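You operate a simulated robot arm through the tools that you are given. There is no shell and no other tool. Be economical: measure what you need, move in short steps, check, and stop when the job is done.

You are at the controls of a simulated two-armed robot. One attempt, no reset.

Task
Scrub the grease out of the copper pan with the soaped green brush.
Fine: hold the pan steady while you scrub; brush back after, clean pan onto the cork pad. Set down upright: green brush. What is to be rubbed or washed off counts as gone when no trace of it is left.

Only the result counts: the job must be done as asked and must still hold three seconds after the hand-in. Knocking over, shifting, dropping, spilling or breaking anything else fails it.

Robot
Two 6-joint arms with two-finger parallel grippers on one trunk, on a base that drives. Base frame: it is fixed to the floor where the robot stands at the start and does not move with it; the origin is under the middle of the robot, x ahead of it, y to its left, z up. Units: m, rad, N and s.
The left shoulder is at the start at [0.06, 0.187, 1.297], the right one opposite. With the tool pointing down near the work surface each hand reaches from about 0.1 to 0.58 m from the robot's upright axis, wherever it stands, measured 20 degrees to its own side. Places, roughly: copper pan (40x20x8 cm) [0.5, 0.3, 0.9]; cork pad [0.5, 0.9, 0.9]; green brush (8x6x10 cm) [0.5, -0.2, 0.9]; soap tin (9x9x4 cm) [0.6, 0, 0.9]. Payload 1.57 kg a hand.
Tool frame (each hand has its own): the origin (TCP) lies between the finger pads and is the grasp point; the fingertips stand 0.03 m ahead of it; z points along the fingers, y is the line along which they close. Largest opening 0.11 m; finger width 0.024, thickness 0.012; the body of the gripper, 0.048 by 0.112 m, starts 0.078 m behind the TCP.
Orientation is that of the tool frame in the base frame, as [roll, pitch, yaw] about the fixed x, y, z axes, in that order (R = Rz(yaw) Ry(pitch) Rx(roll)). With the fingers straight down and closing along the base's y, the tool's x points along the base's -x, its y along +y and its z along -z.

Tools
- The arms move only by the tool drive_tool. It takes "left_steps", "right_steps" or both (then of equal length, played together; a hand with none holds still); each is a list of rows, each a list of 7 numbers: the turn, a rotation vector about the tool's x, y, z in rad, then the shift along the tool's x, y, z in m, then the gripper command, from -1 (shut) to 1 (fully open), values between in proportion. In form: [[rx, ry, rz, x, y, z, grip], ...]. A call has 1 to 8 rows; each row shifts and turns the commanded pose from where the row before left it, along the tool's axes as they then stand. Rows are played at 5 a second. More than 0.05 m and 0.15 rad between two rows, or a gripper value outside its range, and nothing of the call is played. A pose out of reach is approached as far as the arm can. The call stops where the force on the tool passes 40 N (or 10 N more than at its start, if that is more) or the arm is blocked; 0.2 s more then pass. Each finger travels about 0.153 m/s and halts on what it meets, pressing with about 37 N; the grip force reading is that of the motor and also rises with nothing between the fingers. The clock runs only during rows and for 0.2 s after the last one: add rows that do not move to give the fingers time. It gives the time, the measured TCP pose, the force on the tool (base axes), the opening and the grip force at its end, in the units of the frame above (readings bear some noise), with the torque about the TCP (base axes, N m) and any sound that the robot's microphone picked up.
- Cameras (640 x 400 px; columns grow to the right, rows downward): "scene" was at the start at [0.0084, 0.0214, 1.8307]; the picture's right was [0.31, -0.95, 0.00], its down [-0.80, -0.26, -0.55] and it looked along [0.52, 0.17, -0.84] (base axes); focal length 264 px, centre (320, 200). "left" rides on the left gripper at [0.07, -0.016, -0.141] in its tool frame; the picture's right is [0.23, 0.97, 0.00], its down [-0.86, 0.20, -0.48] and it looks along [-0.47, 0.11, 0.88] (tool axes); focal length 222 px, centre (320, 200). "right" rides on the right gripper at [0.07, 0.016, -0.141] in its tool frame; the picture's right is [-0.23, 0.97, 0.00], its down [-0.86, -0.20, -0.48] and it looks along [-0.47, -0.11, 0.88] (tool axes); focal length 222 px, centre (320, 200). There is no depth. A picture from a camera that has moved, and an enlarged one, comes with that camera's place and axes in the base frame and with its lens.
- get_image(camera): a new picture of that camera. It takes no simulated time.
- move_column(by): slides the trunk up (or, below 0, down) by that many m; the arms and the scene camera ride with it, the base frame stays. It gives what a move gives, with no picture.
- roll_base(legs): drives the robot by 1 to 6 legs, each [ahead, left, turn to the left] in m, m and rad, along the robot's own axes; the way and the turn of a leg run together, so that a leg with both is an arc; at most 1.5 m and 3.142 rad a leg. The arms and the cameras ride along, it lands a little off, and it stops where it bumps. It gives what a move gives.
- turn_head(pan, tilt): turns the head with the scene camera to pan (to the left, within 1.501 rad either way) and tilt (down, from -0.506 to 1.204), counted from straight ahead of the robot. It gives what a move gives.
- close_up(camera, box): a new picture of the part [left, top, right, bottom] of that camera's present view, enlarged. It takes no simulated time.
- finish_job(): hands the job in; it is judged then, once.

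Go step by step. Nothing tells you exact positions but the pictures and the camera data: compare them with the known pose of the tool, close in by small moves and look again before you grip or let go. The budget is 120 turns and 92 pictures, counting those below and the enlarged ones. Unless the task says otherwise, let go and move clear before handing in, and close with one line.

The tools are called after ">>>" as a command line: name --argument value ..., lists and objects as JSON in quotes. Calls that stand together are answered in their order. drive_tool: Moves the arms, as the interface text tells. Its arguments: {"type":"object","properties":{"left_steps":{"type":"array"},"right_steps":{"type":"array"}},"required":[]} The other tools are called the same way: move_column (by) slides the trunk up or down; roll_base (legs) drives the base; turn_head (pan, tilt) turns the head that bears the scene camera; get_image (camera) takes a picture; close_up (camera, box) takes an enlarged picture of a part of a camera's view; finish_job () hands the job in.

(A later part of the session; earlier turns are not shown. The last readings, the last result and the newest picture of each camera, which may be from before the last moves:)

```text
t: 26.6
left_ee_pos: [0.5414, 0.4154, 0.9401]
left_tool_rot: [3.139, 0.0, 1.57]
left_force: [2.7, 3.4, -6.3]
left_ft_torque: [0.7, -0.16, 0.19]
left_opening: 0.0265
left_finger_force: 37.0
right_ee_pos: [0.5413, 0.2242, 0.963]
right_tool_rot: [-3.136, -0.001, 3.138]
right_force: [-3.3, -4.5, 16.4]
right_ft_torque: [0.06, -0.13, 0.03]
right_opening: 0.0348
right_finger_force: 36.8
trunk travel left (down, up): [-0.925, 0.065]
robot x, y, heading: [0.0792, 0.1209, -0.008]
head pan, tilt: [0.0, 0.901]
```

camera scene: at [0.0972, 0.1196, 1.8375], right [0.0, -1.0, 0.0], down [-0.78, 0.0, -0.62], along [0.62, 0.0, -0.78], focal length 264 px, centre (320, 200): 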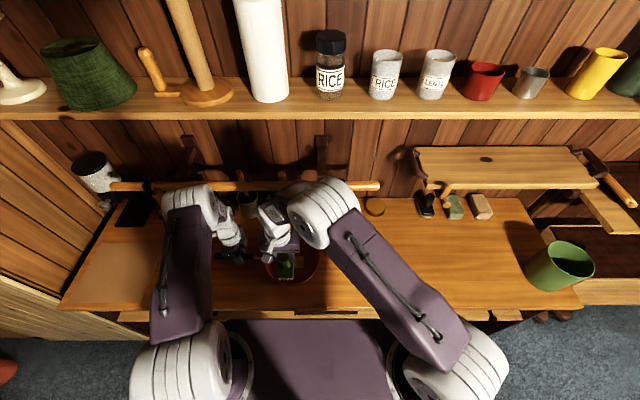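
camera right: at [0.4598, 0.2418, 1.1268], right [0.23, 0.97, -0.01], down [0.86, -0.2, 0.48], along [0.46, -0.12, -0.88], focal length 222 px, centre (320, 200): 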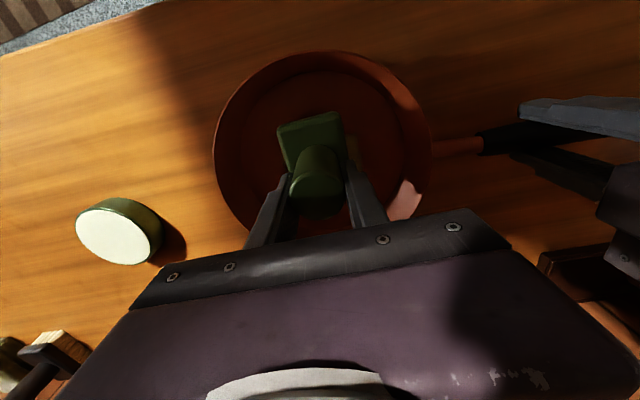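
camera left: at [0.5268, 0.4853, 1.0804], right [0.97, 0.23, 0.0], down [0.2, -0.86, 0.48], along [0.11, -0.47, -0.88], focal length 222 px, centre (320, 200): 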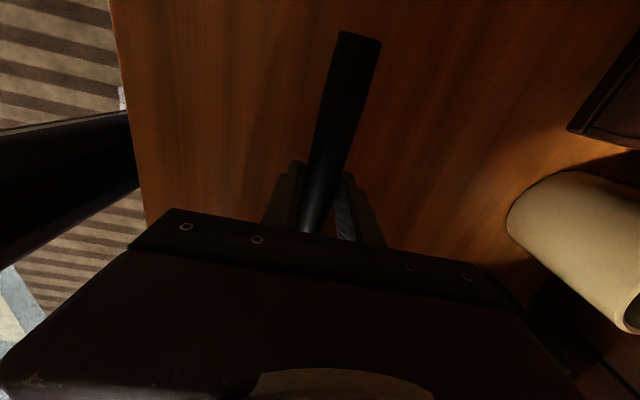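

Contact is at 16 N with the left hand holding. I scrub along y by ±30 mm.

>>> drive_tool --right_steps '[[0, 0, 0, 0, 0.015, 0, -1], [0, 0, 0, 0, 0.015, 0, -1], [0, 0, 0, 0, -0.02, 0, -1], [0, 0, 0, 0, -0.02, 0, -1], [0, 0, 0, 0, -0.02, 0, -1], [0, 0, 0, 0, 0.02, 0, -1], [0, 0, 0, 0, 0.02, 0, -1], [0, 0, 0, 0, 0.02, 0, -1]]'

>>> close_up --camera "scene" --box '[220, 210, 340, 290]'

```text
t: 28.4
left_ee_pos: [0.5417, 0.415, 0.9407]
left_tool_rot: [3.14, 0.0, 1.569]
left_force: [-1.3, -0.5, 0.7]
left_ft_torque: [-0.14, -0.15, -0.11]
left_opening: 0.0264
left_finger_force: 37.0
right_ee_pos: [0.5338, 0.2406, 0.9619]
right_tool_rot: [-3.134, -0.004, 3.137]
right_force: [0.5, -0.3, -0.7]
right_ft_torque: [0.01, 0.02, 0.02]
right_opening: 0.0346
right_finger_force: 36.8
right hand out of reach, approached as far as the arm can: row 2, 3, 4, 5, 6, 7, 8
trunk travel left (down, up): [-0.925, 0.065]
robot x, y, heading: [0.0795, 0.1174, 0.001]
head pan, tilt: [0.0, 0.901]
```

```text
5.00 times, centred on (280, 250) of scene
camera zoom: at [0.0964, 0.1198, 1.8374], right [0.0, -1.0, 0.0], down [-0.78, 0.0, -0.62], along [0.62, 0.0, -0.78], focal length 1318 px, centre (520, -50)
```

zoom: 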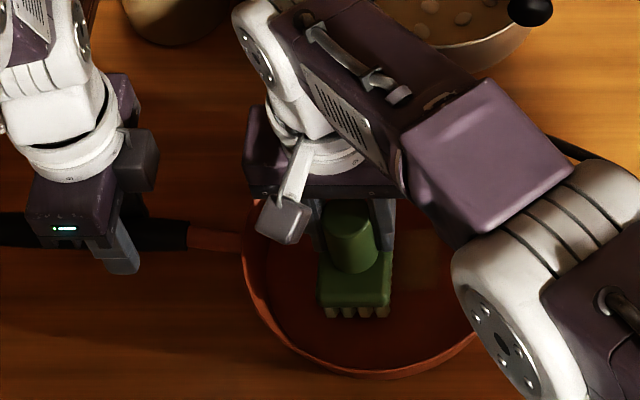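

The right arm ran out of reach at the far side, so the base needs to be further left. I take the brush up and back, and release the pan handle with the left hand, before shifting the base.

>>> drive_tool --right_steps '[[0, 0, 0, 0, -0.01, -0.02, -1], [0, 0, 0, 0, -0.01, -0.03, -1], [0, 0, 0, 0.01, 0, -0.03, -1], [0, 0, 0, 0.02, 0, -0.03, -1], [0, 0, 0, 0.02, 0, 0, -1], [0, 0, 0, 0.02, 0, 0, -1], [0, 0, 0, 0, 0, 0, -1]]'

>>> close_up --camera "scene" --box '[200, 200, 360, 300]'

```text
t: 30.0
left_ee_pos: [0.5424, 0.4152, 0.9403]
left_tool_rot: [-3.14, -0.001, 1.571]
left_force: [0.6, 1.6, 1.8]
left_ft_torque: [-0.07, -0.04, 0.0]
left_opening: 0.0264
left_finger_force: 36.7
right_ee_pos: [0.5356, 0.2782, 1.0552]
right_tool_rot: [-3.13, -0.008, 3.138]
right_force: [0.0, 0.0, -1.0]
right_ft_torque: [0.04, -0.01, -0.01]
right_opening: 0.0347
right_finger_force: 36.8
right hand out of reach, approached as far as the arm can: row 1, 2, 3, 4, 5, 6
trunk travel left (down, up): [-0.925, 0.065]
robot x, y, heading: [0.0761, 0.1149, -0.001]
head pan, tilt: [0.0, 0.901]
```

```text
4.00 times, centred on (280, 250) of scene
camera zoom: at [0.0968, 0.1196, 1.8375], right [0.0, -1.0, 0.0], down [-0.78, 0.0, -0.62], along [0.62, 0.0, -0.78], focal length 1054 px, centre (480, 0)
```

zoom: 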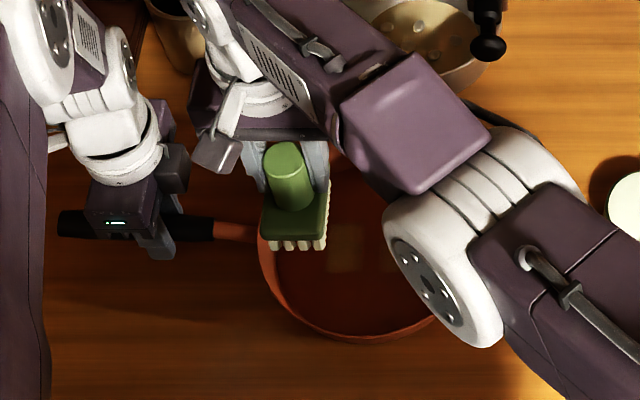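

The right arm bent into an awkward pose and did not follow the command fully. I look at the whole arm before freeing it.

>>> get_image --camera "scene"

>>> get_image --camera "left"

>>> get_image --camera "right"

```text
54 pictures are left
camera scene: at [0.0968, 0.1196, 1.8375], right [0.0, -1.0, 0.0], down [-0.78, 0.0, -0.62], along [0.62, 0.0, -0.78], focal length 264 px, centre (320, 200)
```

scene: 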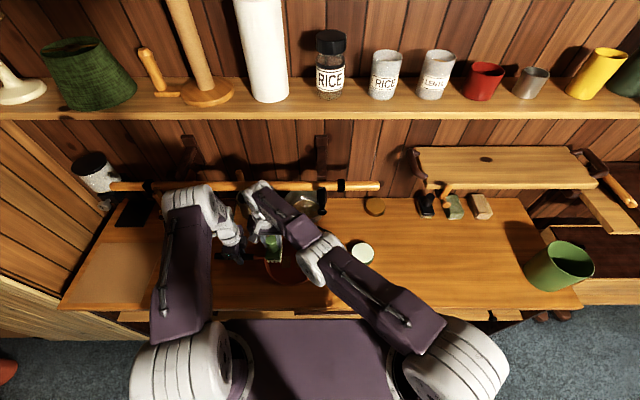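

```text
53 pictures are left
camera left: at [0.5274, 0.4852, 1.0805], right [0.97, 0.23, 0.0], down [0.2, -0.86, 0.48], along [0.11, -0.47, -0.88], focal length 222 px, centre (320, 200)
```

left: 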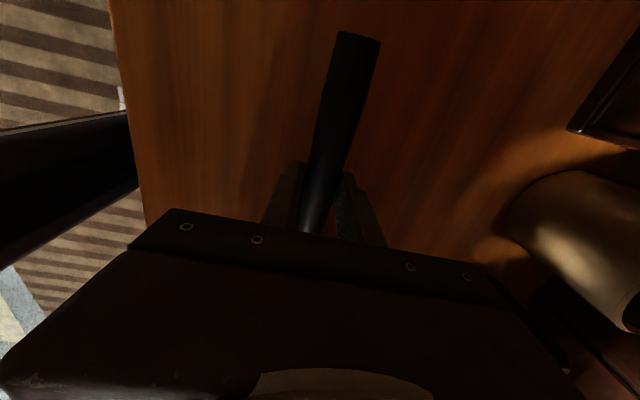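

```text
52 pictures are left
camera right: at [0.467, 0.2958, 1.1973], right [0.23, 0.97, -0.01], down [0.86, -0.2, 0.47], along [0.46, -0.12, -0.88], focal length 222 px, centre (320, 200)
```

right: 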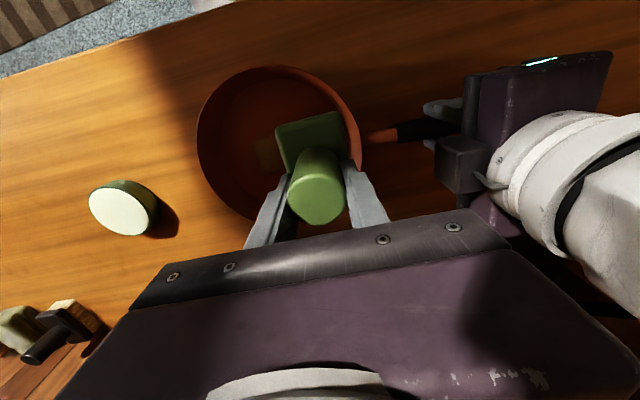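

The arm is almost straight, so it is at full stretch. I pull the hand back in small moves towards -y and -x.

>>> drive_tool --right_steps '[[0, 0, 0, 0.02, -0.03, -0.005, -1], [0, 0, 0, 0.02, -0.03, 0, -1], [0, 0, 0, 0, 0, 0, -1]]'

```text
t: 30.8
left_ee_pos: [0.5422, 0.4148, 0.9393]
left_tool_rot: [3.141, 0.0, 1.572]
left_force: [0.0, 0.8, 1.8]
left_ft_torque: [-0.11, -0.02, 0.03]
left_opening: 0.0265
left_finger_force: 37.6
right_ee_pos: [0.5429, 0.2671, 1.0498]
right_tool_rot: [-3.133, -0.005, 3.139]
right_force: [0.2, -0.6, -1.2]
right_ft_torque: [0.0, -0.01, 0.02]
right_opening: 0.0348
right_finger_force: 36.9
right hand out of reach, approached as far as the arm can: row 1, 2
trunk travel left (down, up): [-0.925, 0.065]
robot x, y, heading: [0.0753, 0.1187, -0.004]
head pan, tilt: [0.0, 0.901]
```

It moves only partly. I send rows without motion, to see whether the arm catches up with the command.

>>> drive_tool --right_steps '[[0, 0, 0, 0, 0, 0, -1], [0, 0, 0, 0, 0, 0, -1], [0, 0, 0, 0, 0, 0, -1], [0, 0, 0, 0, 0, 0, -1]]'

```text
t: 31.8
left_ee_pos: [0.5429, 0.4149, 0.9407]
left_tool_rot: [-3.142, 0.001, 1.569]
left_force: [0.6, 0.4, 1.4]
left_ft_torque: [-0.05, 0.01, 0.01]
left_opening: 0.0264
left_finger_force: 37.3
right_ee_pos: [0.5437, 0.2678, 1.0498]
right_tool_rot: [-3.133, -0.006, 3.138]
right_force: [0.5, 0.7, -1.3]
right_ft_torque: [-0.02, -0.04, 0.0]
right_opening: 0.0347
right_finger_force: 37.2
trunk travel left (down, up): [-0.925, 0.065]
robot x, y, heading: [0.0784, 0.1201, -0.0]
head pan, tilt: [0.0, 0.901]
```

The commanded pose follows the measured one. I try a pure move along -y, then one up, to find a free direction.

>>> drive_tool --right_steps '[[0, 0, 0, 0, -0.02, 0, -1], [0, 0, 0, 0, 0, 0, -1]]'

>>> drive_tool --right_steps '[[0, 0, 0, 0, 0, -0.02, -1], [0, 0, 0, 0, 0, 0, -1]]'

>>> drive_tool --right_steps '[[0, 0, 0, 0.02, 0, 0, -1], [0, 0, 0, 0, 0, 0, -1]]'

```text
t: 32.4
left_ee_pos: [0.542, 0.4153, 0.9394]
left_tool_rot: [-3.141, -0.001, 1.57]
left_force: [0.0, 0.3, 1.8]
left_ft_torque: [-0.04, 0.0, -0.01]
left_opening: 0.0265
left_finger_force: 37.4
right_ee_pos: [0.553, 0.2547, 1.0474]
right_tool_rot: [-3.131, -0.007, 3.139]
right_force: [0.9, 0.1, -0.8]
right_ft_torque: [0.03, -0.01, 0.02]
right_opening: 0.0347
right_finger_force: 36.5
right hand out of reach, approached as far as the arm can: row 1
trunk travel left (down, up): [-0.925, 0.065]
robot x, y, heading: [0.0815, 0.1204, 0.001]
head pan, tilt: [0.0, 0.901]
```

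```text
t: 33.0
left_ee_pos: [0.542, 0.4148, 0.9394]
left_tool_rot: [3.141, 0.002, 1.57]
left_force: [-0.1, 1.2, 1.0]
left_ft_torque: [0.0, -0.01, 0.02]
left_opening: 0.0261
left_finger_force: 37.4
right_ee_pos: [0.5556, 0.2573, 1.0666]
right_tool_rot: [-3.133, -0.005, 3.139]
right_force: [0.5, -0.3, -0.7]
right_ft_torque: [0.03, 0.02, 0.0]
right_opening: 0.0346
right_finger_force: 36.9
right hand out of reach, approached as far as the arm can: row 1
trunk travel left (down, up): [-0.925, 0.065]
robot x, y, heading: [0.0807, 0.1184, -0.007]
head pan, tilt: [0.0, 0.901]
```

```text
t: 33.6
left_ee_pos: [0.543, 0.4154, 0.9399]
left_tool_rot: [-3.141, -0.001, 1.57]
left_force: [1.2, 0.3, 0.4]
left_ft_torque: [0.02, -0.04, 0.01]
left_opening: 0.0266
left_finger_force: 37.2
right_ee_pos: [0.5472, 0.2679, 1.0653]
right_tool_rot: [-3.132, -0.008, 3.138]
right_force: [-1.1, 0.3, -0.9]
right_ft_torque: [0.02, 0.02, -0.02]
right_opening: 0.0349
right_finger_force: 37.2
right hand out of reach, approached as far as the arm can: row 1
trunk travel left (down, up): [-0.925, 0.065]
robot x, y, heading: [0.0802, 0.1188, -0.005]
head pan, tilt: [0.0, 0.901]
```

The hand slides on a sphere, so the elbow has locked straight. I command purely radially inward, towards the shoulder, to make the elbow bend.

>>> drive_tool --right_steps '[[0, 0, 0, 0.037, -0.032, 0, -1], [0, 0, 0, 0.037, -0.032, 0, -1], [0, 0, 0, 0.037, -0.032, 0, -1], [0, 0, 0, 0, 0, 0, -1]]'

```text
t: 34.6
left_ee_pos: [0.5422, 0.4166, 0.9395]
left_tool_rot: [3.141, 0.0, 1.573]
left_force: [0.9, 0.0, 0.5]
left_ft_torque: [0.03, 0.02, -0.04]
left_opening: 0.0262
left_finger_force: 36.9
right_ee_pos: [0.5469, 0.2642, 1.0509]
right_tool_rot: [-3.133, -0.006, 3.139]
right_force: [-1.0, -0.3, -1.6]
right_ft_torque: [0.03, -0.03, -0.03]
right_opening: 0.0349
right_finger_force: 37.7
right hand out of reach, approached as far as the arm can: row 1, 2, 3
trunk travel left (down, up): [-0.925, 0.065]
robot x, y, heading: [0.081, 0.1203, -0.003]
head pan, tilt: [0.0, 0.901]
```

Still locked. A tilt that makes the wrist go inward should bend the elbow; I try two small tilts (fingers outward) with a slight lift.

>>> drive_tool --right_steps '[[-0.076, -0.092, 0, 0, 0, -0.01, -1], [-0.076, -0.092, 0, 0, 0, -0.005, -1], [0, 0, 0, 0, 0, 0, -1]]'

>>> get_image --camera "scene"

```text
t: 35.4
left_ee_pos: [0.5427, 0.4156, 0.9406]
left_tool_rot: [-3.141, 0.0, 1.57]
left_force: [-0.2, -0.4, 0.7]
left_ft_torque: [0.05, -0.02, -0.05]
left_opening: 0.0266
left_finger_force: 36.8
right_ee_pos: [0.5922, 0.3004, 1.0577]
right_tool_rot: [2.996, 0.179, 3.124]
right_force: [-0.3, 0.0, -0.9]
right_ft_torque: [-0.03, 0.03, 0.03]
right_opening: 0.0346
right_finger_force: 36.5
right hand out of reach, approached as far as the arm can: row 1, 2
trunk travel left (down, up): [-0.925, 0.065]
robot x, y, heading: [0.0761, 0.1187, -0.003]
head pan, tilt: [0.0, 0.901]
```

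```text
51 pictures are left
camera scene: at [0.0968, 0.1196, 1.8375], right [0.0, -1.0, 0.0], down [-0.78, 0.0, -0.62], along [0.62, 0.0, -0.78], focal length 264 px, centre (320, 200)
```

scene: 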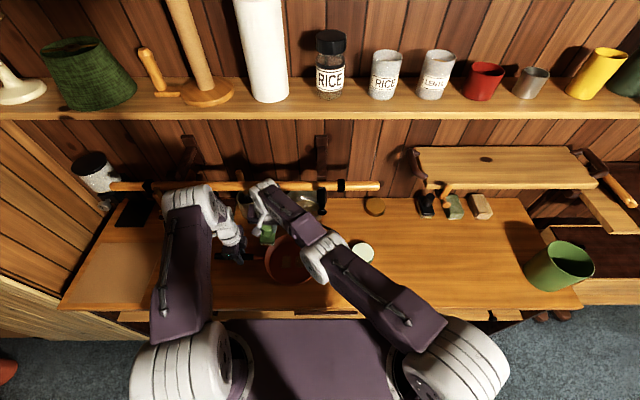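

The elbow has locked past straight, and working it free needs free space. I undo the tilt, let go of the pan handle, raise the left hand, and then back the robot away.

>>> drive_tool --right_steps '[[0.076, 0.092, 0, 0, 0, 0, -1], [0.076, 0.092, 0, 0, 0, 0, -1], [0, 0, 0, 0, 0, 0, -1], [0, 0, 0, 0, 0, 0, -1], [0, 0, 0, 0, 0, 0, -1]]' --left_steps '[[0, 0, 0, 0, 0, 0, 0.3], [0, 0, 0, 0, 0, 0, 1], [0, 0, 0, 0, 0, 0, 1], [0, 0, 0, 0, 0, 0, 1], [0, 0, 0, 0, 0, -0.02, 1]]'

>>> close_up --camera "scene" --box '[200, 180, 360, 280]'

```text
t: 36.6
left_ee_pos: [0.542, 0.4142, 0.9603]
left_tool_rot: [-3.141, -0.001, 1.572]
left_force: [-0.1, 0.0, 0.2]
left_ft_torque: [0.01, -0.02, 0.0]
left_opening: 0.1096
left_finger_force: 0.1
right_ee_pos: [0.5501, 0.2668, 1.0657]
right_tool_rot: [-3.134, -0.003, 3.138]
right_force: [0.4, -0.3, -1.0]
right_ft_torque: [-0.03, -0.03, -0.01]
right_opening: 0.0347
right_finger_force: 36.8
right hand out of reach, approached as far as the arm can: row 1, 2
trunk travel left (down, up): [-0.925, 0.065]
robot x, y, heading: [0.079, 0.1199, -0.003]
head pan, tilt: [0.0, 0.901]
```

```text
4.00 times, centred on (280, 230) of scene
camera zoom: at [0.0962, 0.119, 1.8375], right [0.0, -1.0, 0.0], down [-0.78, 0.0, -0.62], along [0.62, 0.0, -0.78], focal length 1054 px, centre (480, 80)
```

zoom: 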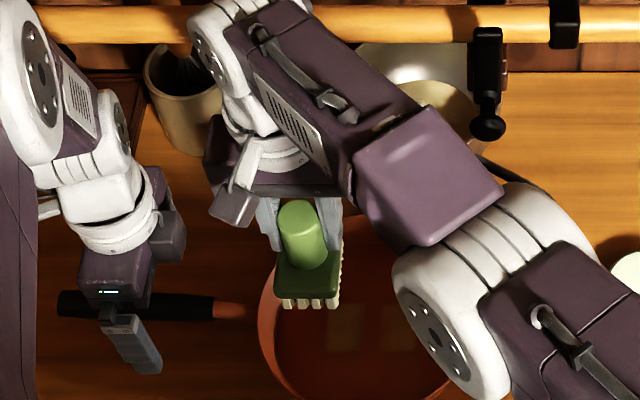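

Released. I raise the left hand and draw it back.

>>> drive_tool --left_steps '[[0, 0, 0, 0, 0, -0.03, 1], [0, 0, 0, 0, 0, -0.03, 1], [0, 0, 0, 0, -0.03, -0.02, 1], [0, 0, 0, 0, -0.04, 0, 1], [0, 0, 0, 0, -0.03, 0, 1], [0, 0, 0, 0, 0, 0, 1]]'

>>> roll_base --legs '[[-0.3, 0, 0]]'

>>> get_image --camera "scene"

```text
t: 38.0
left_ee_pos: [0.4423, 0.414, 1.0403]
left_tool_rot: [3.141, 0.001, 1.571]
left_force: [0.3, -0.8, 0.0]
left_ft_torque: [0.04, 0.0, 0.05]
left_opening: 0.11
left_finger_force: 0.1
right_ee_pos: [0.5503, 0.2659, 1.0651]
right_tool_rot: [-3.135, -0.003, 3.138]
right_force: [-1.0, -0.8, -0.7]
right_ft_torque: [-0.02, -0.04, 0.01]
right_opening: 0.0346
right_finger_force: 36.9
trunk travel left (down, up): [-0.925, 0.065]
robot x, y, heading: [0.0796, 0.1208, -0.004]
head pan, tilt: [0.0, 0.901]
```

```text
t: 40.0
left_ee_pos: [0.1428, 0.4151, 1.0385]
left_tool_rot: [-3.14, -0.002, 1.568]
left_force: [0.3, 0.5, -1.2]
left_ft_torque: [0.0, 0.02, 0.01]
left_opening: 0.1098
left_finger_force: 0.0
right_ee_pos: [0.2514, 0.2676, 1.0652]
right_tool_rot: [-3.135, -0.006, 3.138]
right_force: [0.4, 0.2, -2.7]
right_ft_torque: [0.03, 0.02, 0.01]
right_opening: 0.0345
right_finger_force: 37.3
trunk travel left (down, up): [-0.925, 0.065]
robot x, y, heading: [-0.2224, 0.1256, -0.002]
head pan, tilt: [0.0, 0.901]
```

```text
49 pictures are left
camera scene: at [-0.2007, 0.1201, 1.8375], right [0.0, -1.0, 0.0], down [-0.79, 0.0, -0.62], along [0.62, 0.0, -0.79], focal length 264 px, centre (320, 200)
```

scene: 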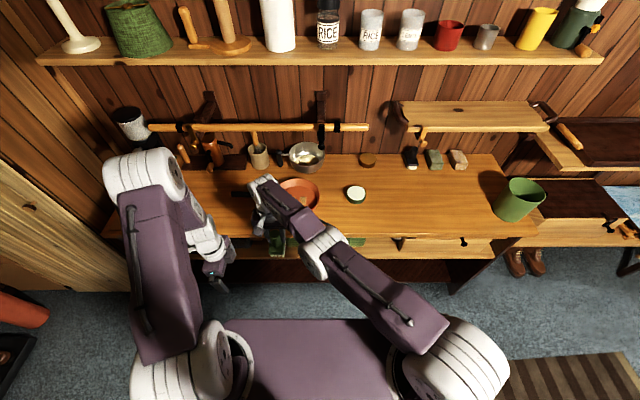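

Everything is clear now. I raise the hand, then lower it while commanding outward, so the elbow comes back to its proper side, and then test an inward move.

>>> drive_tool --right_steps '[[0, 0, 0, 0, 0, -0.04, -1], [0, 0, 0, 0, 0, -0.04, -1], [0, 0, 0, 0, 0, -0.04, -1], [0, 0, 0, -0.025, 0.019, 0.03, -1], [0, 0, 0, -0.025, 0.019, 0.03, -1], [0, 0, 0, -0.025, 0.019, 0.03, -1], [0, 0, 0, -0.025, 0.019, 0.03, -1], [0, 0, 0, 0, 0, 0, -1]]'

>>> drive_tool --right_steps '[[0, 0, 0, 0.03, -0.024, 0.02, -1], [0, 0, 0, 0.03, -0.024, 0.02, -1], [0, 0, 0, 0, 0, 0, -1]]'

```text
t: 41.8
left_ee_pos: [0.1411, 0.4139, 1.0397]
left_tool_rot: [-3.14, 0.0, 1.569]
left_force: [0.0, -0.8, -0.6]
left_ft_torque: [0.01, -0.02, 0.0]
left_opening: 0.1101
left_finger_force: 0.1
right_ee_pos: [0.2538, 0.2671, 1.0875]
right_tool_rot: [-3.134, -0.004, 3.139]
right_force: [-0.9, 0.1, -0.4]
right_ft_torque: [0.02, -0.03, 0.01]
right_opening: 0.0347
right_finger_force: 36.6
right hand out of reach, approached as far as the arm can: row 2, 4, 5, 6, 7
trunk travel left (down, up): [-0.925, 0.065]
robot x, y, heading: [-0.221, 0.1207, -0.005]
head pan, tilt: [0.0, 0.901]
```

```text
t: 42.6
left_ee_pos: [0.1407, 0.4156, 1.0404]
left_tool_rot: [3.141, 0.0, 1.57]
left_force: [0.1, -0.1, 0.5]
left_ft_torque: [-0.02, -0.01, 0.0]
left_opening: 0.11
left_finger_force: 0.1
right_ee_pos: [0.2452, 0.2619, 1.0353]
right_tool_rot: [-3.13, -0.005, 3.138]
right_force: [1.2, -0.7, -1.7]
right_ft_torque: [0.0, 0.01, 0.01]
right_opening: 0.0348
right_finger_force: 37.3
right hand out of reach, approached as far as the arm can: row 1, 2
trunk travel left (down, up): [-0.925, 0.065]
robot x, y, heading: [-0.2229, 0.1188, 0.0]
head pan, tilt: [0.0, 0.901]
```

Some upward rows were fully reachable. I try going up first, then inward while rising.

>>> drive_tool --right_steps '[[0, 0, 0, 0, 0, -0.04, -1], [0, 0, 0, 0, 0, -0.03, -1], [0, 0, 0, 0, 0, -0.03, -1], [0, 0, 0, 0, 0, -0.03, -1], [0, 0, 0, 0, 0, -0.03, -1], [0, 0, 0, 0, 0, 0, -1]]'

>>> drive_tool --right_steps '[[0, 0, 0, 0.024, -0.018, -0.02, -1], [0, 0, 0, 0.024, -0.018, -0.02, -1], [0, 0, 0, 0, 0, 0, -1]]'

>>> get_image --camera "scene"

```text
t: 44.0
left_ee_pos: [0.1419, 0.4138, 1.0398]
left_tool_rot: [3.141, 0.0, 1.569]
left_force: [-0.5, -0.3, -0.3]
left_ft_torque: [-0.03, 0.04, 0.03]
left_opening: 0.1099
left_finger_force: 0.0
right_ee_pos: [0.2541, 0.2686, 1.193]
right_tool_rot: [-3.136, -0.005, 3.137]
right_force: [-0.2, 0.1, -1.4]
right_ft_torque: [-0.01, -0.02, 0.02]
right_opening: 0.0349
right_finger_force: 37.3
right hand out of reach, approached as far as the arm can: row 1, 3
trunk travel left (down, up): [-0.925, 0.065]
robot x, y, heading: [-0.2191, 0.1205, -0.002]
head pan, tilt: [0.0, 0.901]
```

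```text
t: 44.8
left_ee_pos: [0.1408, 0.4144, 1.0384]
left_tool_rot: [-3.141, 0.001, 1.568]
left_force: [0.3, -0.3, 0.2]
left_ft_torque: [0.01, 0.02, -0.01]
left_opening: 0.11
left_finger_force: 0.1
right_ee_pos: [0.2501, 0.2656, 1.2309]
right_tool_rot: [-3.134, -0.005, 3.137]
right_force: [0.1, 0.7, -0.9]
right_ft_torque: [0.0, 0.0, -0.01]
right_opening: 0.0348
right_finger_force: 36.7
right hand out of reach, approached as far as the arm can: row 1, 2
trunk travel left (down, up): [-0.925, 0.065]
robot x, y, heading: [-0.2222, 0.117, 0.001]
head pan, tilt: [0.0, 0.901]
```

```text
48 pictures are left
camera scene: at [-0.2036, 0.1202, 1.8375], right [0.0, -1.0, 0.0], down [-0.78, 0.0, -0.62], along [0.62, 0.0, -0.78], focal length 264 px, centre (320, 200)
```

scene: 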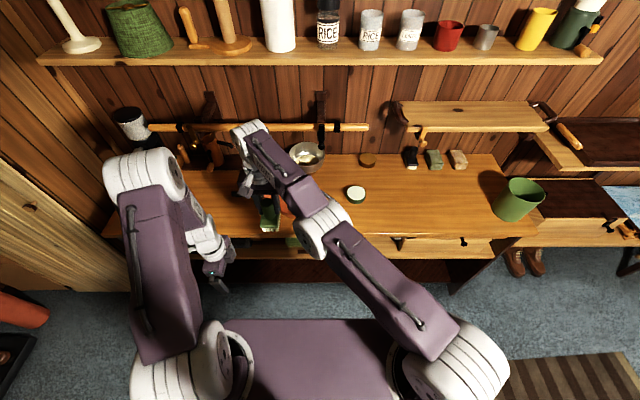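

The elbow is straight and the wrist is now above shoulder level. I go straight down in steps; the elbow should take part of that by flexing the right way.

>>> drive_tool --right_steps '[[0, 0, 0, 0, 0, -0.04, -1], [0, 0, 0, 0, 0, -0.04, -1], [0, 0, 0, 0, 0, -0.04, -1], [0, 0, 0, 0, 0, -0.04, -1], [0, 0, 0, 0, 0, 0, -1]]'

>>> drive_tool --right_steps '[[0, 0, 0, 0, 0, 0.04, -1], [0, 0, 0, 0, 0, 0.04, -1], [0, 0, 0, 0, 0, 0.04, -1], [0, 0, 0, 0, 0, 0.04, -1], [0, 0, 0, 0, 0, 0.04, -1], [0, 0, 0, 0, 0, 0, -1]]'

>>> drive_tool --right_steps '[[0, 0, 0, 0.03, -0.024, 0, -1], [0, 0, 0, 0, 0, 0, -1]]'

```text
t: 46.0
left_ee_pos: [0.1422, 0.4147, 1.0393]
left_tool_rot: [3.141, 0.0, 1.569]
left_force: [-0.7, -0.2, 0.2]
left_ft_torque: [0.01, -0.01, 0.0]
left_opening: 0.11
left_finger_force: 0.1
right_ee_pos: [0.2238, 0.2457, 1.3595]
right_tool_rot: [-3.133, -0.004, 3.138]
right_force: [-0.3, 0.0, -0.8]
right_ft_torque: [0.03, 0.01, 0.01]
right_opening: 0.0347
right_finger_force: 36.6
right hand out of reach, approached as far as the arm can: row 1, 2, 3, 4
trunk travel left (down, up): [-0.925, 0.065]
robot x, y, heading: [-0.2207, 0.1174, 0.002]
head pan, tilt: [0.0, 0.901]
```

```text
t: 47.4
left_ee_pos: [0.1413, 0.4154, 1.0392]
left_tool_rot: [-3.141, 0.001, 1.57]
left_force: [0.0, -0.8, -0.1]
left_ft_torque: [0.02, -0.03, 0.01]
left_opening: 0.1099
left_finger_force: 0.0
right_ee_pos: [0.2232, 0.2442, 1.1585]
right_tool_rot: [-3.134, -0.004, 3.137]
right_force: [0.0, -0.3, -2.6]
right_ft_torque: [-0.01, 0.02, 0.02]
right_opening: 0.0348
right_finger_force: 36.2
trunk travel left (down, up): [-0.925, 0.065]
robot x, y, heading: [-0.2228, 0.1204, -0.001]
head pan, tilt: [0.0, 0.901]
```

```text
t: 48.0
left_ee_pos: [0.14, 0.4141, 1.0401]
left_tool_rot: [-3.14, 0.0, 1.568]
left_force: [0.4, -0.1, 0.2]
left_ft_torque: [-0.03, 0.01, 0.04]
left_opening: 0.11
left_finger_force: 0.0
right_ee_pos: [0.1935, 0.2208, 1.1613]
right_tool_rot: [-3.135, -0.003, 3.138]
right_force: [0.5, 0.3, -2.2]
right_ft_torque: [0.0, 0.02, 0.02]
right_opening: 0.0346
right_finger_force: 37.7
trunk travel left (down, up): [-0.925, 0.065]
robot x, y, heading: [-0.2258, 0.1186, -0.001]
head pan, tilt: [0.0, 0.901]
```

It's unlocked. I move the hand back to a comfortable place and check the arm's shape.

>>> drive_tool --right_steps '[[0, 0, 0, 0, -0.04, 0, -1], [0, 0, 0, 0, -0.04, 0, -1], [0, 0, 0, 0, -0.04, 0, -1], [0, 0, 0, 0, -0.03, 0, -1], [0, 0, 0, 0, 0, 0, -1]]'

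>>> get_image --camera "scene"

```text
t: 49.2
left_ee_pos: [0.141, 0.4144, 1.04]
left_tool_rot: [3.141, 0.0, 1.57]
left_force: [0.1, 0.4, 0.6]
left_ft_torque: [-0.03, -0.02, -0.03]
left_opening: 0.1098
left_finger_force: 0.1
right_ee_pos: [0.1933, 0.0694, 1.1607]
right_tool_rot: [-3.136, -0.004, 3.139]
right_force: [-0.6, 0.4, -0.6]
right_ft_torque: [0.01, -0.01, -0.01]
right_opening: 0.0346
right_finger_force: 36.2
trunk travel left (down, up): [-0.925, 0.065]
robot x, y, heading: [-0.2238, 0.119, -0.004]
head pan, tilt: [0.0, 0.901]
```

```text
47 pictures are left
camera scene: at [-0.2044, 0.1199, 1.8375], right [0.0, -1.0, 0.0], down [-0.78, 0.0, -0.62], along [0.62, 0.0, -0.78], focal length 264 px, centre (320, 200)
```

scene: 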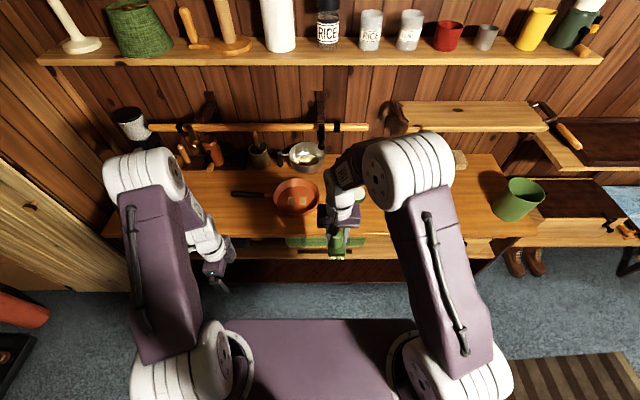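

The elbow is up again. I roll 0.16 m left and 0.3 m ahead, so the pan lies well within the right hand's reach.

>>> roll_base --legs '[[0, 0.16, 0], [0.3, 0, 0]]'

>>> get_image --camera "scene"

>>> get_image --camera "left"

```text
t: 52.3
left_ee_pos: [0.4365, 0.5728, 1.0395]
left_tool_rot: [3.14, -0.002, 1.569]
left_force: [0.0, 0.0, -0.7]
left_ft_torque: [0.02, -0.02, 0.0]
left_opening: 0.11
left_finger_force: 0.1
right_ee_pos: [0.4899, 0.2283, 1.1619]
right_tool_rot: [-3.134, -0.002, 3.14]
right_force: [-0.5, -0.1, -1.6]
right_ft_torque: [-0.01, -0.04, 0.04]
right_opening: 0.0347
right_finger_force: 37.5
trunk travel left (down, up): [-0.925, 0.065]
robot x, y, heading: [0.0804, 0.2785, -0.002]
head pan, tilt: [0.0, 0.901]
```

```text
46 pictures are left
camera scene: at [0.0907, 0.2778, 1.8376], right [0.0, -1.0, 0.0], down [-0.78, 0.0, -0.62], along [0.62, 0.0, -0.78], focal length 264 px, centre (320, 200)
```

scene: 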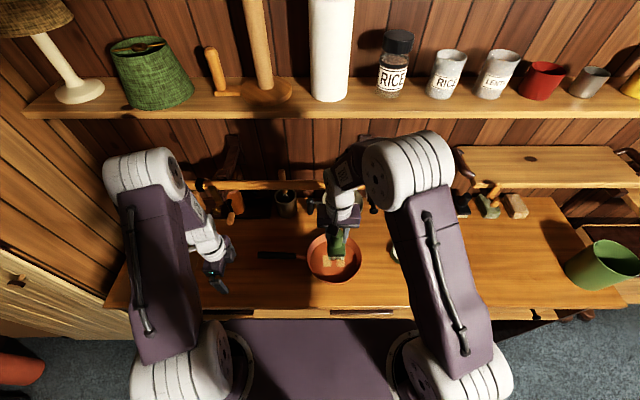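

```text
45 pictures are left
camera left: at [0.4217, 0.6425, 1.1808], right [0.97, 0.23, 0.0], down [0.2, -0.86, 0.48], along [0.11, -0.47, -0.88], focal length 222 px, centre (320, 200)
```

left: 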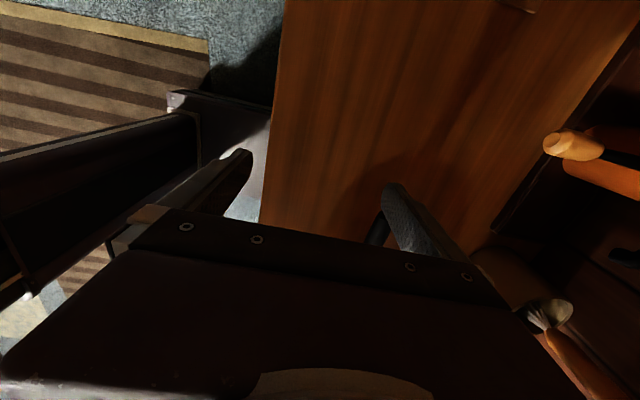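

I bring the left hand back above the handle at (0.541, 0.415).

>>> drive_tool --left_steps '[[0, 0, 0, -0.0395, 0.0262, 0, 1], [0, 0, 0, -0.0395, 0.0262, 0, 1], [0, 0, 0, -0.0395, 0.0262, 0, 1], [0, 0, 0, -0.0395, 0.0262, 0, 1], [0, 0, 0, 0, 0, 0.04, 1], [0, 0, 0, 0, 0, 0, 1]]'

>>> get_image --camera "left"

>>> close_up --camera "scene" --box '[220, 200, 380, 300]'

```text
t: 53.7
left_ee_pos: [0.5434, 0.4142, 0.9992]
left_tool_rot: [-3.141, -0.001, 1.571]
left_force: [0.4, -0.2, -0.3]
left_ft_torque: [0.01, -0.01, 0.01]
left_opening: 0.1101
left_finger_force: 0.1
right_ee_pos: [0.4901, 0.2286, 1.1621]
right_tool_rot: [-3.134, -0.003, 3.139]
right_force: [-0.7, 0.1, -1.6]
right_ft_torque: [0.01, -0.01, 0.01]
right_opening: 0.0349
right_finger_force: 37.4
trunk travel left (down, up): [-0.925, 0.065]
robot x, y, heading: [0.0751, 0.2763, -0.0]
head pan, tilt: [0.0, 0.901]
```

```text
44 pictures are left
camera left: at [0.5297, 0.4841, 1.1389], right [0.97, 0.23, 0.0], down [0.2, -0.85, 0.48], along [0.11, -0.47, -0.88], focal length 222 px, centre (320, 200)
```

left: 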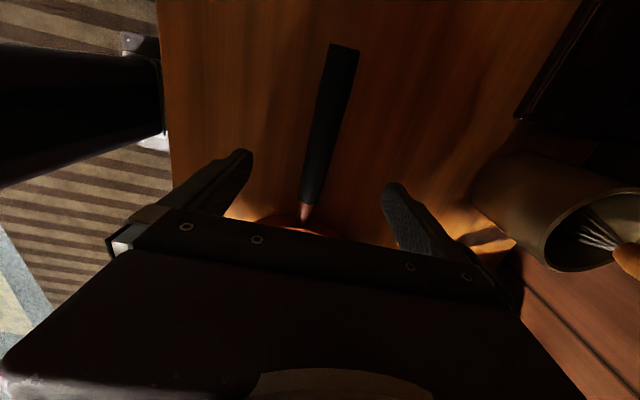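

```text
4.00 times, centred on (300, 250) of scene
camera zoom: at [0.0939, 0.2784, 1.8375], right [0.0, -1.0, 0.0], down [-0.78, 0.0, -0.62], along [0.62, 0.0, -0.78], focal length 1054 px, centre (400, 0)
```

zoom: 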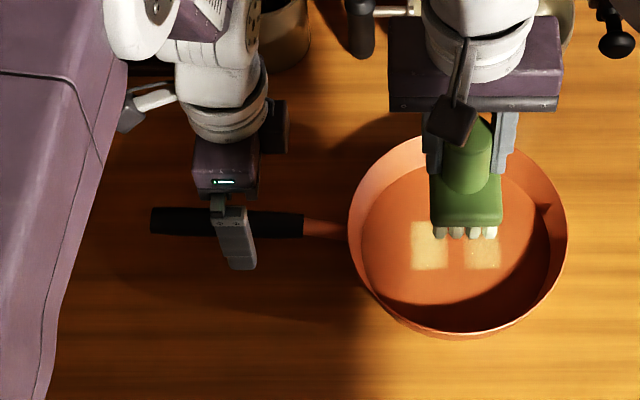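

The middle of the grease is already gone, and two patches are left. I lower the left hand and grip the handle again.

>>> drive_tool --left_steps '[[0, 0, 0, 0, -0.001, 0.03, 1], [0, 0, 0, 0, 0, 0.029, 1], [0, 0, 0, 0, 0, 0, 0], [0, 0, 0, 0, 0, 0, -0.5], [0, 0, 0, 0, 0, 0, -1], [0, 0, 0, 0, 0, 0, -1], [0, 0, 0, 0, 0, 0, -1]]'

>>> drive_tool --right_steps '[[0, 0, 0, -0.01, 0, 0.04, -1], [0, 0, 0, -0.01, 0, 0.04, -1], [0, 0, 0, -0.015, 0, 0.04, -1], [0, 0, 0, -0.01, 0, 0.04, -1], [0, 0, 0, 0, 0, 0.02, -1], [0, 0, 0, 0, 0, 0.01, -1], [0, 0, 0, 0, 0, 0, -1]]'

```text
t: 55.3
left_ee_pos: [0.542, 0.4148, 0.9404]
left_tool_rot: [-3.142, 0.0, 1.57]
left_force: [-0.9, -0.8, -0.1]
left_ft_torque: [0.16, 0.03, -0.13]
left_opening: 0.0264
left_finger_force: 37.1
right_ee_pos: [0.4924, 0.2267, 1.1604]
right_tool_rot: [-3.136, -0.003, 3.138]
right_force: [0.0, -1.0, -2.5]
right_ft_torque: [-0.01, 0.0, 0.01]
right_opening: 0.0346
right_finger_force: 37.1
trunk travel left (down, up): [-0.925, 0.065]
robot x, y, heading: [0.077, 0.2745, -0.002]
head pan, tilt: [0.0, 0.901]
```

```text
t: 56.9
left_ee_pos: [0.5439, 0.415, 0.9391]
left_tool_rot: [3.142, 0.001, 1.573]
left_force: [-0.4, 1.7, -0.7]
left_ft_torque: [0.16, 0.02, -0.07]
left_opening: 0.0264
left_finger_force: 36.7
right_ee_pos: [0.5368, 0.2251, 0.9712]
right_tool_rot: [-3.133, -0.004, 3.139]
right_force: [0.6, 0.4, -1.6]
right_ft_torque: [0.0, -0.04, 0.0]
right_opening: 0.0346
right_finger_force: 37.0
trunk travel left (down, up): [-0.925, 0.065]
robot x, y, heading: [0.0782, 0.2764, -0.004]
head pan, tilt: [0.0, 0.901]
```

Now down to contact and a first stroke sideways.

>>> drive_tool --right_steps '[[0, 0, 0, -0.01, 0, 0.005, -1], [0, 0, 0, 0, 0, 0.004, -1], [0, 0, 0, 0, 0.01, 0, -1], [0, 0, 0, 0, 0.01, 0, -1], [0, 0, 0, 0, 0.01, 0, -1]]'

```text
t: 58.1
left_ee_pos: [0.543, 0.4142, 0.9397]
left_tool_rot: [-3.141, 0.001, 1.571]
left_force: [0.0, 0.4, 0.4]
left_ft_torque: [0.07, 0.01, -0.05]
left_opening: 0.0267
left_finger_force: 36.8
right_ee_pos: [0.5453, 0.2566, 0.9611]
right_tool_rot: [-3.135, -0.003, 3.139]
right_force: [-0.1, 0.5, -1.8]
right_ft_torque: [0.0, 0.0, 0.03]
right_opening: 0.0348
right_finger_force: 36.7
trunk travel left (down, up): [-0.925, 0.065]
robot x, y, heading: [0.0741, 0.2781, -0.003]
head pan, tilt: [0.0, 0.901]
```

There's no contact force here, so I lower 3 mm more and stroke back and forth.

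>>> drive_tool --right_steps '[[0, 0, 0, 0, 0, 0.0025, -1], [0, 0, 0, 0, -0.015, 0, -1], [0, 0, 0, 0, 0.015, 0, -1], [0, 0, 0, 0, -0.015, 0, -1], [0, 0, 0, 0, -0.015, 0, -1], [0, 0, 0, 0, -0.015, 0, -1], [0, 0, 0, 0, -0.015, 0, -1]]'

>>> drive_tool --right_steps '[[0, 0, 0, 0, 0.015, 0, -1], [0, 0, 0, 0, -0.015, 0, -1], [0, 0, 0, 0, 0.015, 0, -1], [0, 0, 0, 0, 0.015, 0, -1], [0, 0, 0, 0, 0, 0, -1]]'

>>> close_up --camera "scene" --box '[260, 210, 380, 290]'

```text
t: 59.7
left_ee_pos: [0.5427, 0.4133, 0.9402]
left_tool_rot: [-3.141, 0.001, 1.57]
left_force: [-1.0, 0.7, -0.1]
left_ft_torque: [0.07, -0.01, -0.01]
left_opening: 0.0266
left_finger_force: 36.8
right_ee_pos: [0.5465, 0.1966, 0.9603]
right_tool_rot: [-3.135, -0.003, 3.139]
right_force: [-0.6, 0.2, -1.8]
right_ft_torque: [0.01, 0.0, -0.02]
right_opening: 0.0347
right_finger_force: 36.8
trunk travel left (down, up): [-0.925, 0.065]
robot x, y, heading: [0.0747, 0.2788, 0.003]
head pan, tilt: [0.0, 0.901]
```

```text
t: 60.9
left_ee_pos: [0.5427, 0.4142, 0.9398]
left_tool_rot: [3.141, 0.0, 1.571]
left_force: [-0.3, 0.5, 0.4]
left_ft_torque: [0.26, -0.02, -0.01]
left_opening: 0.0264
left_finger_force: 37.8
right_ee_pos: [0.5457, 0.2273, 0.9601]
right_tool_rot: [-3.134, -0.003, 3.138]
right_force: [0.6, 0.2, -0.9]
right_ft_torque: [0.01, 0.0, 0.0]
right_opening: 0.0347
right_finger_force: 37.4
trunk travel left (down, up): [-0.925, 0.065]
robot x, y, heading: [0.0782, 0.2738, 0.001]
head pan, tilt: [0.0, 0.901]
```

```text
5.00 times, centred on (320, 250) of scene
camera zoom: at [0.0944, 0.2773, 1.8375], right [0.0, -1.0, 0.0], down [-0.78, 0.0, -0.62], along [0.62, 0.0, -0.78], focal length 1318 px, centre (320, -50)
```

zoom: 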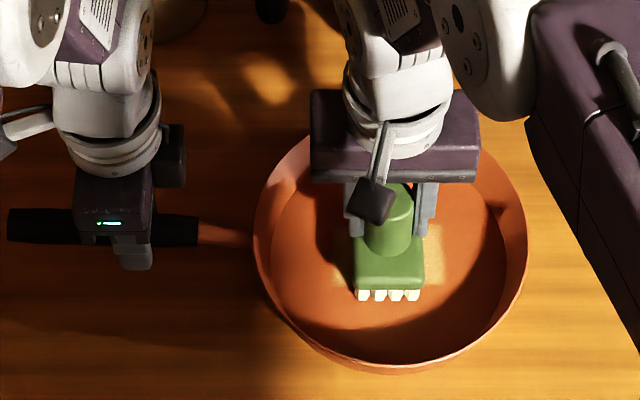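

The brush isn't touching yet; it may have slid a little in the fingers. I lower until I feel contact.

>>> drive_tool --right_steps '[[0, 0, 0, 0, 0, 0.002, -1], [0, 0, 0, 0, 0, 0.002, -1], [0, 0, 0, 0, 0, 0, -1]]'

```text
t: 61.7
left_ee_pos: [0.5423, 0.4138, 0.941]
left_tool_rot: [-3.141, 0.0, 1.57]
left_force: [1.2, 0.6, -0.1]
left_ft_torque: [0.77, -0.02, 0.17]
left_opening: 0.0265
left_finger_force: 36.8
right_ee_pos: [0.5467, 0.2263, 0.956]
right_tool_rot: [-3.134, -0.002, 3.138]
right_force: [-2.5, 0.4, 4.3]
right_ft_torque: [0.16, -0.06, 0.07]
right_opening: 0.0348
right_finger_force: 37.3
trunk travel left (down, up): [-0.925, 0.065]
robot x, y, heading: [0.0764, 0.2748, -0.004]
head pan, tilt: [0.0, 0.901]
```

Contact now, at about 6 N. I press 1.5 mm more and scrub over the full width.

>>> drive_tool --right_steps '[[0, 0, 0, 0, 0, 0.0015, -1], [0, 0, 0, 0, 0.015, 0, -1], [0, 0, 0, 0, 0.015, 0, -1], [0, 0, 0, 0, -0.015, 0, -1], [0, 0, 0, 0, 0.015, 0, -1], [0, 0, 0, 0, -0.015, 0, -1], [0, 0, 0, 0, -0.015, 0, -1], [0, 0, 0, 0, -0.015, 0, -1]]'

>>> drive_tool --right_steps '[[0, 0, 0, 0, -0.015, 0, -1], [0, 0, 0, 0, 0.015, 0, -1], [0, 0, 0, 0, -0.015, 0, -1], [0, 0, 0, 0, 0.015, 0, -1], [0, 0, 0, 0, 0.015, 0, -1]]'

>>> close_up --camera "scene" --box '[260, 210, 380, 290]'

```text
t: 63.5
left_ee_pos: [0.5419, 0.4137, 0.9407]
left_tool_rot: [3.14, 0.001, 1.57]
left_force: [0.2, -12.8, -10.0]
left_ft_torque: [-0.23, -0.01, 0.05]
left_opening: 0.0264
left_finger_force: 36.4
right_ee_pos: [0.5458, 0.2124, 0.9548]
right_tool_rot: [-3.135, 0.001, 3.14]
right_force: [0.4, 13.9, 28.7]
right_ft_torque: [1.66, -0.14, 0.02]
right_opening: 0.0345
right_finger_force: 37.1
trunk travel left (down, up): [-0.925, 0.065]
robot x, y, heading: [0.0777, 0.2799, 0.001]
head pan, tilt: [0.0, 0.901]
```

```text
t: 64.1
left_ee_pos: [0.5419, 0.4154, 0.9415]
left_tool_rot: [3.14, -0.002, 1.573]
left_force: [2.0, -5.3, -1.4]
left_ft_torque: [-0.89, -0.16, -0.11]
left_opening: 0.0264
left_finger_force: 36.8
right_ee_pos: [0.5457, 0.2026, 0.9551]
right_tool_rot: [-3.13, -0.003, 3.136]
right_force: [-5.8, -1.5, 17.4]
right_ft_torque: [0.38, -0.19, 0.07]
right_opening: 0.0346
right_finger_force: 36.9
trunk travel left (down, up): [-0.925, 0.065]
robot x, y, heading: [0.0811, 0.277, -0.003]
head pan, tilt: [0.0, 0.901]
stopped in row 2 (right hand): the force on the tool passed its limit at 43 N (the readings are from after the stop); the commanded pose is now the measured one
```

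```text
5.00 times, centred on (320, 250) of scene
camera zoom: at [0.0914, 0.2772, 1.8374], right [0.0, -1.0, 0.0], down [-0.78, 0.0, -0.62], along [0.62, 0.0, -0.78], focal length 1318 px, centre (320, -50)
```

zoom: 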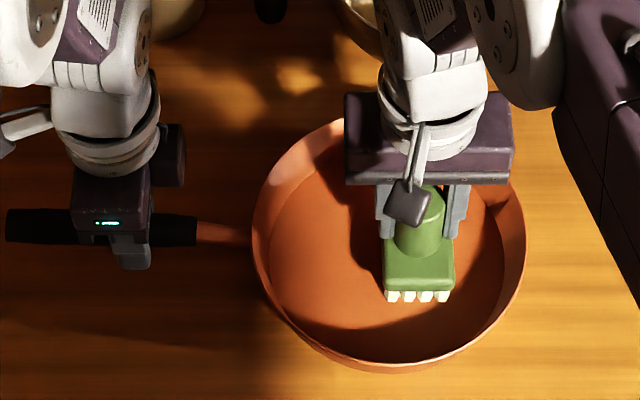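

The grease seems gone. I do one light extra stroke, then lift the brush out and inspect.

>>> drive_tool --right_steps '[[0, 0, 0, 0, 0, -0.0015, -1], [0, 0, 0, 0, -0.008, 0, -1], [0, 0, 0, 0, 0.015, 0, -1], [0, 0, 0, 0, 0.015, 0, -1], [0, 0, 0, 0, 0, -0.04, -1], [0, 0, 0, 0.02, 0, -0.045, -1], [0, 0, 0, 0.03, 0, -0.03, -1], [0, 0, 0, 0.02, 0, -0.03, -1]]'

>>> drive_tool --right_steps '[[0, 0, 0, 0, -0.04, 0, -1], [0, 0, 0, 0, -0.04, 0, -1], [0, 0, 0, 0, -0.04, 0, -1], [0, 0, 0, 0, -0.04, 0, -1], [0, 0, 0, 0, 0, 0, -1]]'

>>> close_up --camera "scene" --box '[260, 200, 400, 290]'

>>> get_image --camera "right"

```text
t: 65.9
left_ee_pos: [0.5426, 0.4155, 0.9415]
left_tool_rot: [-3.141, -0.003, 1.573]
left_force: [-0.5, -1.4, 2.9]
left_ft_torque: [-0.18, 0.05, -0.01]
left_opening: 0.0266
left_finger_force: 36.9
right_ee_pos: [0.4759, 0.2262, 1.1014]
right_tool_rot: [-3.131, -0.006, 3.136]
right_force: [0.5, 0.2, -1.1]
right_ft_torque: [0.0, -0.01, 0.03]
right_opening: 0.0348
right_finger_force: 37.0
trunk travel left (down, up): [-0.925, 0.065]
robot x, y, heading: [0.076, 0.275, -0.004]
head pan, tilt: [0.0, 0.901]
```

```text
t: 67.1
left_ee_pos: [0.5424, 0.4154, 0.9409]
left_tool_rot: [3.141, -0.001, 1.571]
left_force: [-0.9, -2.4, 2.4]
left_ft_torque: [-0.25, 0.04, -0.07]
left_opening: 0.0264
left_finger_force: 37.2
right_ee_pos: [0.4758, 0.0666, 1.103]
right_tool_rot: [-3.131, -0.005, 3.136]
right_force: [-0.1, 0.4, -1.6]
right_ft_torque: [-0.02, 0.01, -0.02]
right_opening: 0.0349
right_finger_force: 37.0
trunk travel left (down, up): [-0.925, 0.065]
robot x, y, heading: [0.0755, 0.2765, -0.003]
head pan, tilt: [0.0, 0.901]
```

```text
4.44 times, centred on (330, 245) of scene
camera zoom: at [0.0938, 0.2772, 1.8375], right [0.0, -1.0, 0.0], down [-0.78, 0.0, -0.62], along [0.62, 0.0, -0.78], focal length 1172 px, centre (276, 0)
```

zoom: 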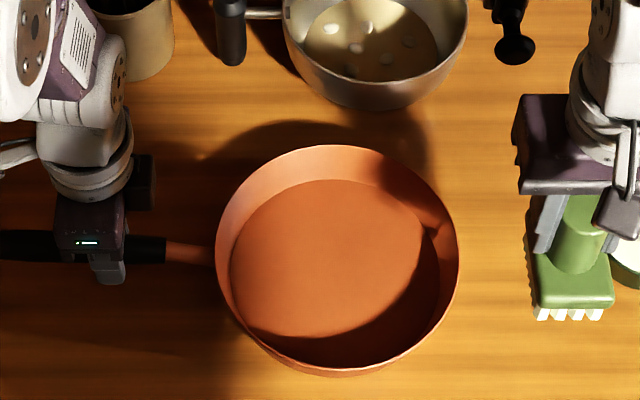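

```text
39 pictures are left
camera right: at [0.407, 0.0847, 1.2459], right [0.23, 0.97, -0.01], down [0.86, -0.2, 0.48], along [0.46, -0.12, -0.88], focal length 222 px, centre (320, 200)
```

right: 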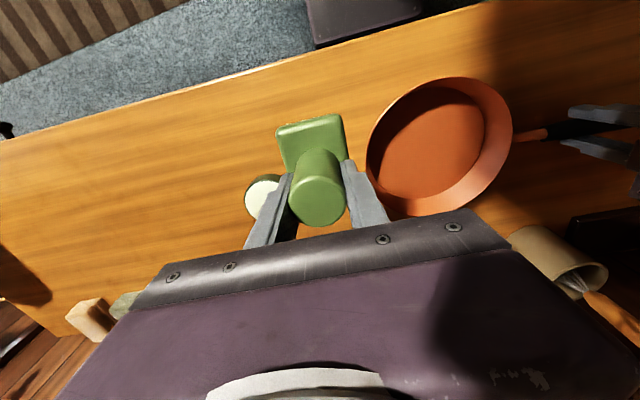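

The pan is clean, so I carry the brush back to its place at (0.488, -0.167).

>>> drive_tool --right_steps '[[0, 0, 0, -0.002, -0.04, 0, -1], [0, 0, 0, -0.002, -0.04, 0, -1], [0, 0, 0, -0.002, -0.04, 0, -1], [0, 0, 0, -0.002, -0.04, 0, -1], [0, 0, 0, -0.002, -0.04, 0, -1], [0, 0, 0, -0.002, -0.034, 0, -1], [0, 0, 0, 0, 0, 0, -1]]'

>>> close_up --camera "scene" --box '[260, 200, 500, 340]'

```text
t: 68.7
left_ee_pos: [0.543, 0.415, 0.9404]
left_tool_rot: [3.142, -0.002, 1.572]
left_force: [-0.9, -0.9, 2.4]
left_ft_torque: [-0.15, -0.02, -0.04]
left_opening: 0.0263
left_finger_force: 36.9
right_ee_pos: [0.4868, -0.1671, 1.1039]
right_tool_rot: [-3.129, -0.005, 3.137]
right_force: [-0.1, 0.7, -1.3]
right_ft_torque: [0.03, -0.01, -0.02]
right_opening: 0.0346
right_finger_force: 37.2
trunk travel left (down, up): [-0.925, 0.065]
robot x, y, heading: [0.0762, 0.2757, 0.002]
head pan, tilt: [0.0, 0.901]
```

```text
2.67 times, centred on (380, 270) of scene
camera zoom: at [0.0939, 0.277, 1.8375], right [0.0, -1.0, 0.0], down [-0.78, 0.0, -0.62], along [0.62, 0.0, -0.78], focal length 703 px, centre (160, 13)
```

zoom: 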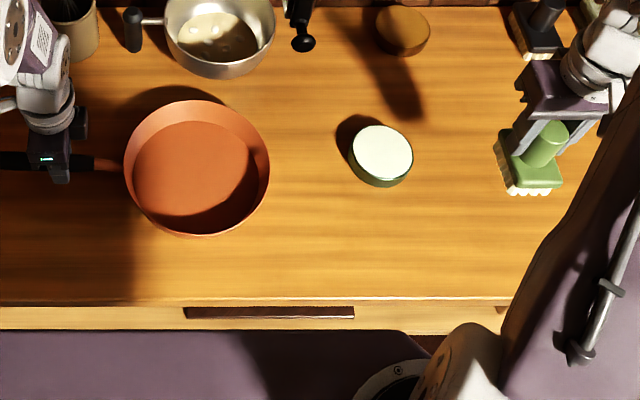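

Now I lower the brush towards the table, slowing near the surface.

>>> drive_tool --right_steps '[[0, 0, 0, 0, 0, 0.04, -1], [0, 0, 0, 0, 0, 0.04, -1], [0, 0, 0, 0, 0, 0.04, -1], [0, 0, 0, 0, 0, 0.02, -1], [0, 0, 0, 0, 0, 0.006, -1], [0, 0, 0, 0, 0, 0.002, -1], [0, 0, 0, 0, 0, 0, -1]]'

>>> close_up --camera "scene" --box '[420, 220, 500, 270]'

```text
t: 70.3
left_ee_pos: [0.543, 0.4157, 0.9405]
left_tool_rot: [3.141, -0.002, 1.574]
left_force: [-1.4, -0.6, 1.0]
left_ft_torque: [0.0, 0.02, -0.12]
left_opening: 0.0265
left_finger_force: 37.4
right_ee_pos: [0.4854, -0.1689, 0.9559]
right_tool_rot: [-3.129, -0.005, 3.135]
right_force: [0.7, -0.7, -1.9]
right_ft_torque: [-0.04, -0.03, 0.01]
right_opening: 0.035
right_finger_force: 37.0
trunk travel left (down, up): [-0.925, 0.065]
robot x, y, heading: [0.0734, 0.2807, -0.003]
head pan, tilt: [0.0, 0.901]
```

```text
8.00 times, centred on (460, 245) of scene
camera zoom: at [0.0939, 0.2768, 1.8375], right [0.0, -1.0, 0.0], down [-0.78, 0.0, -0.62], along [0.62, 0.0, -0.78], focal length 2109 px, centre (-800, -160)
```

zoom: 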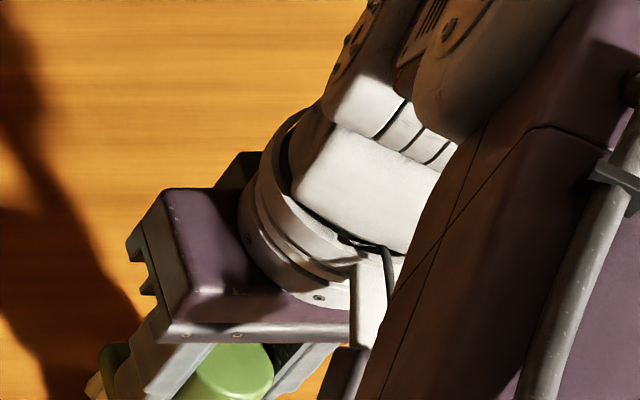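

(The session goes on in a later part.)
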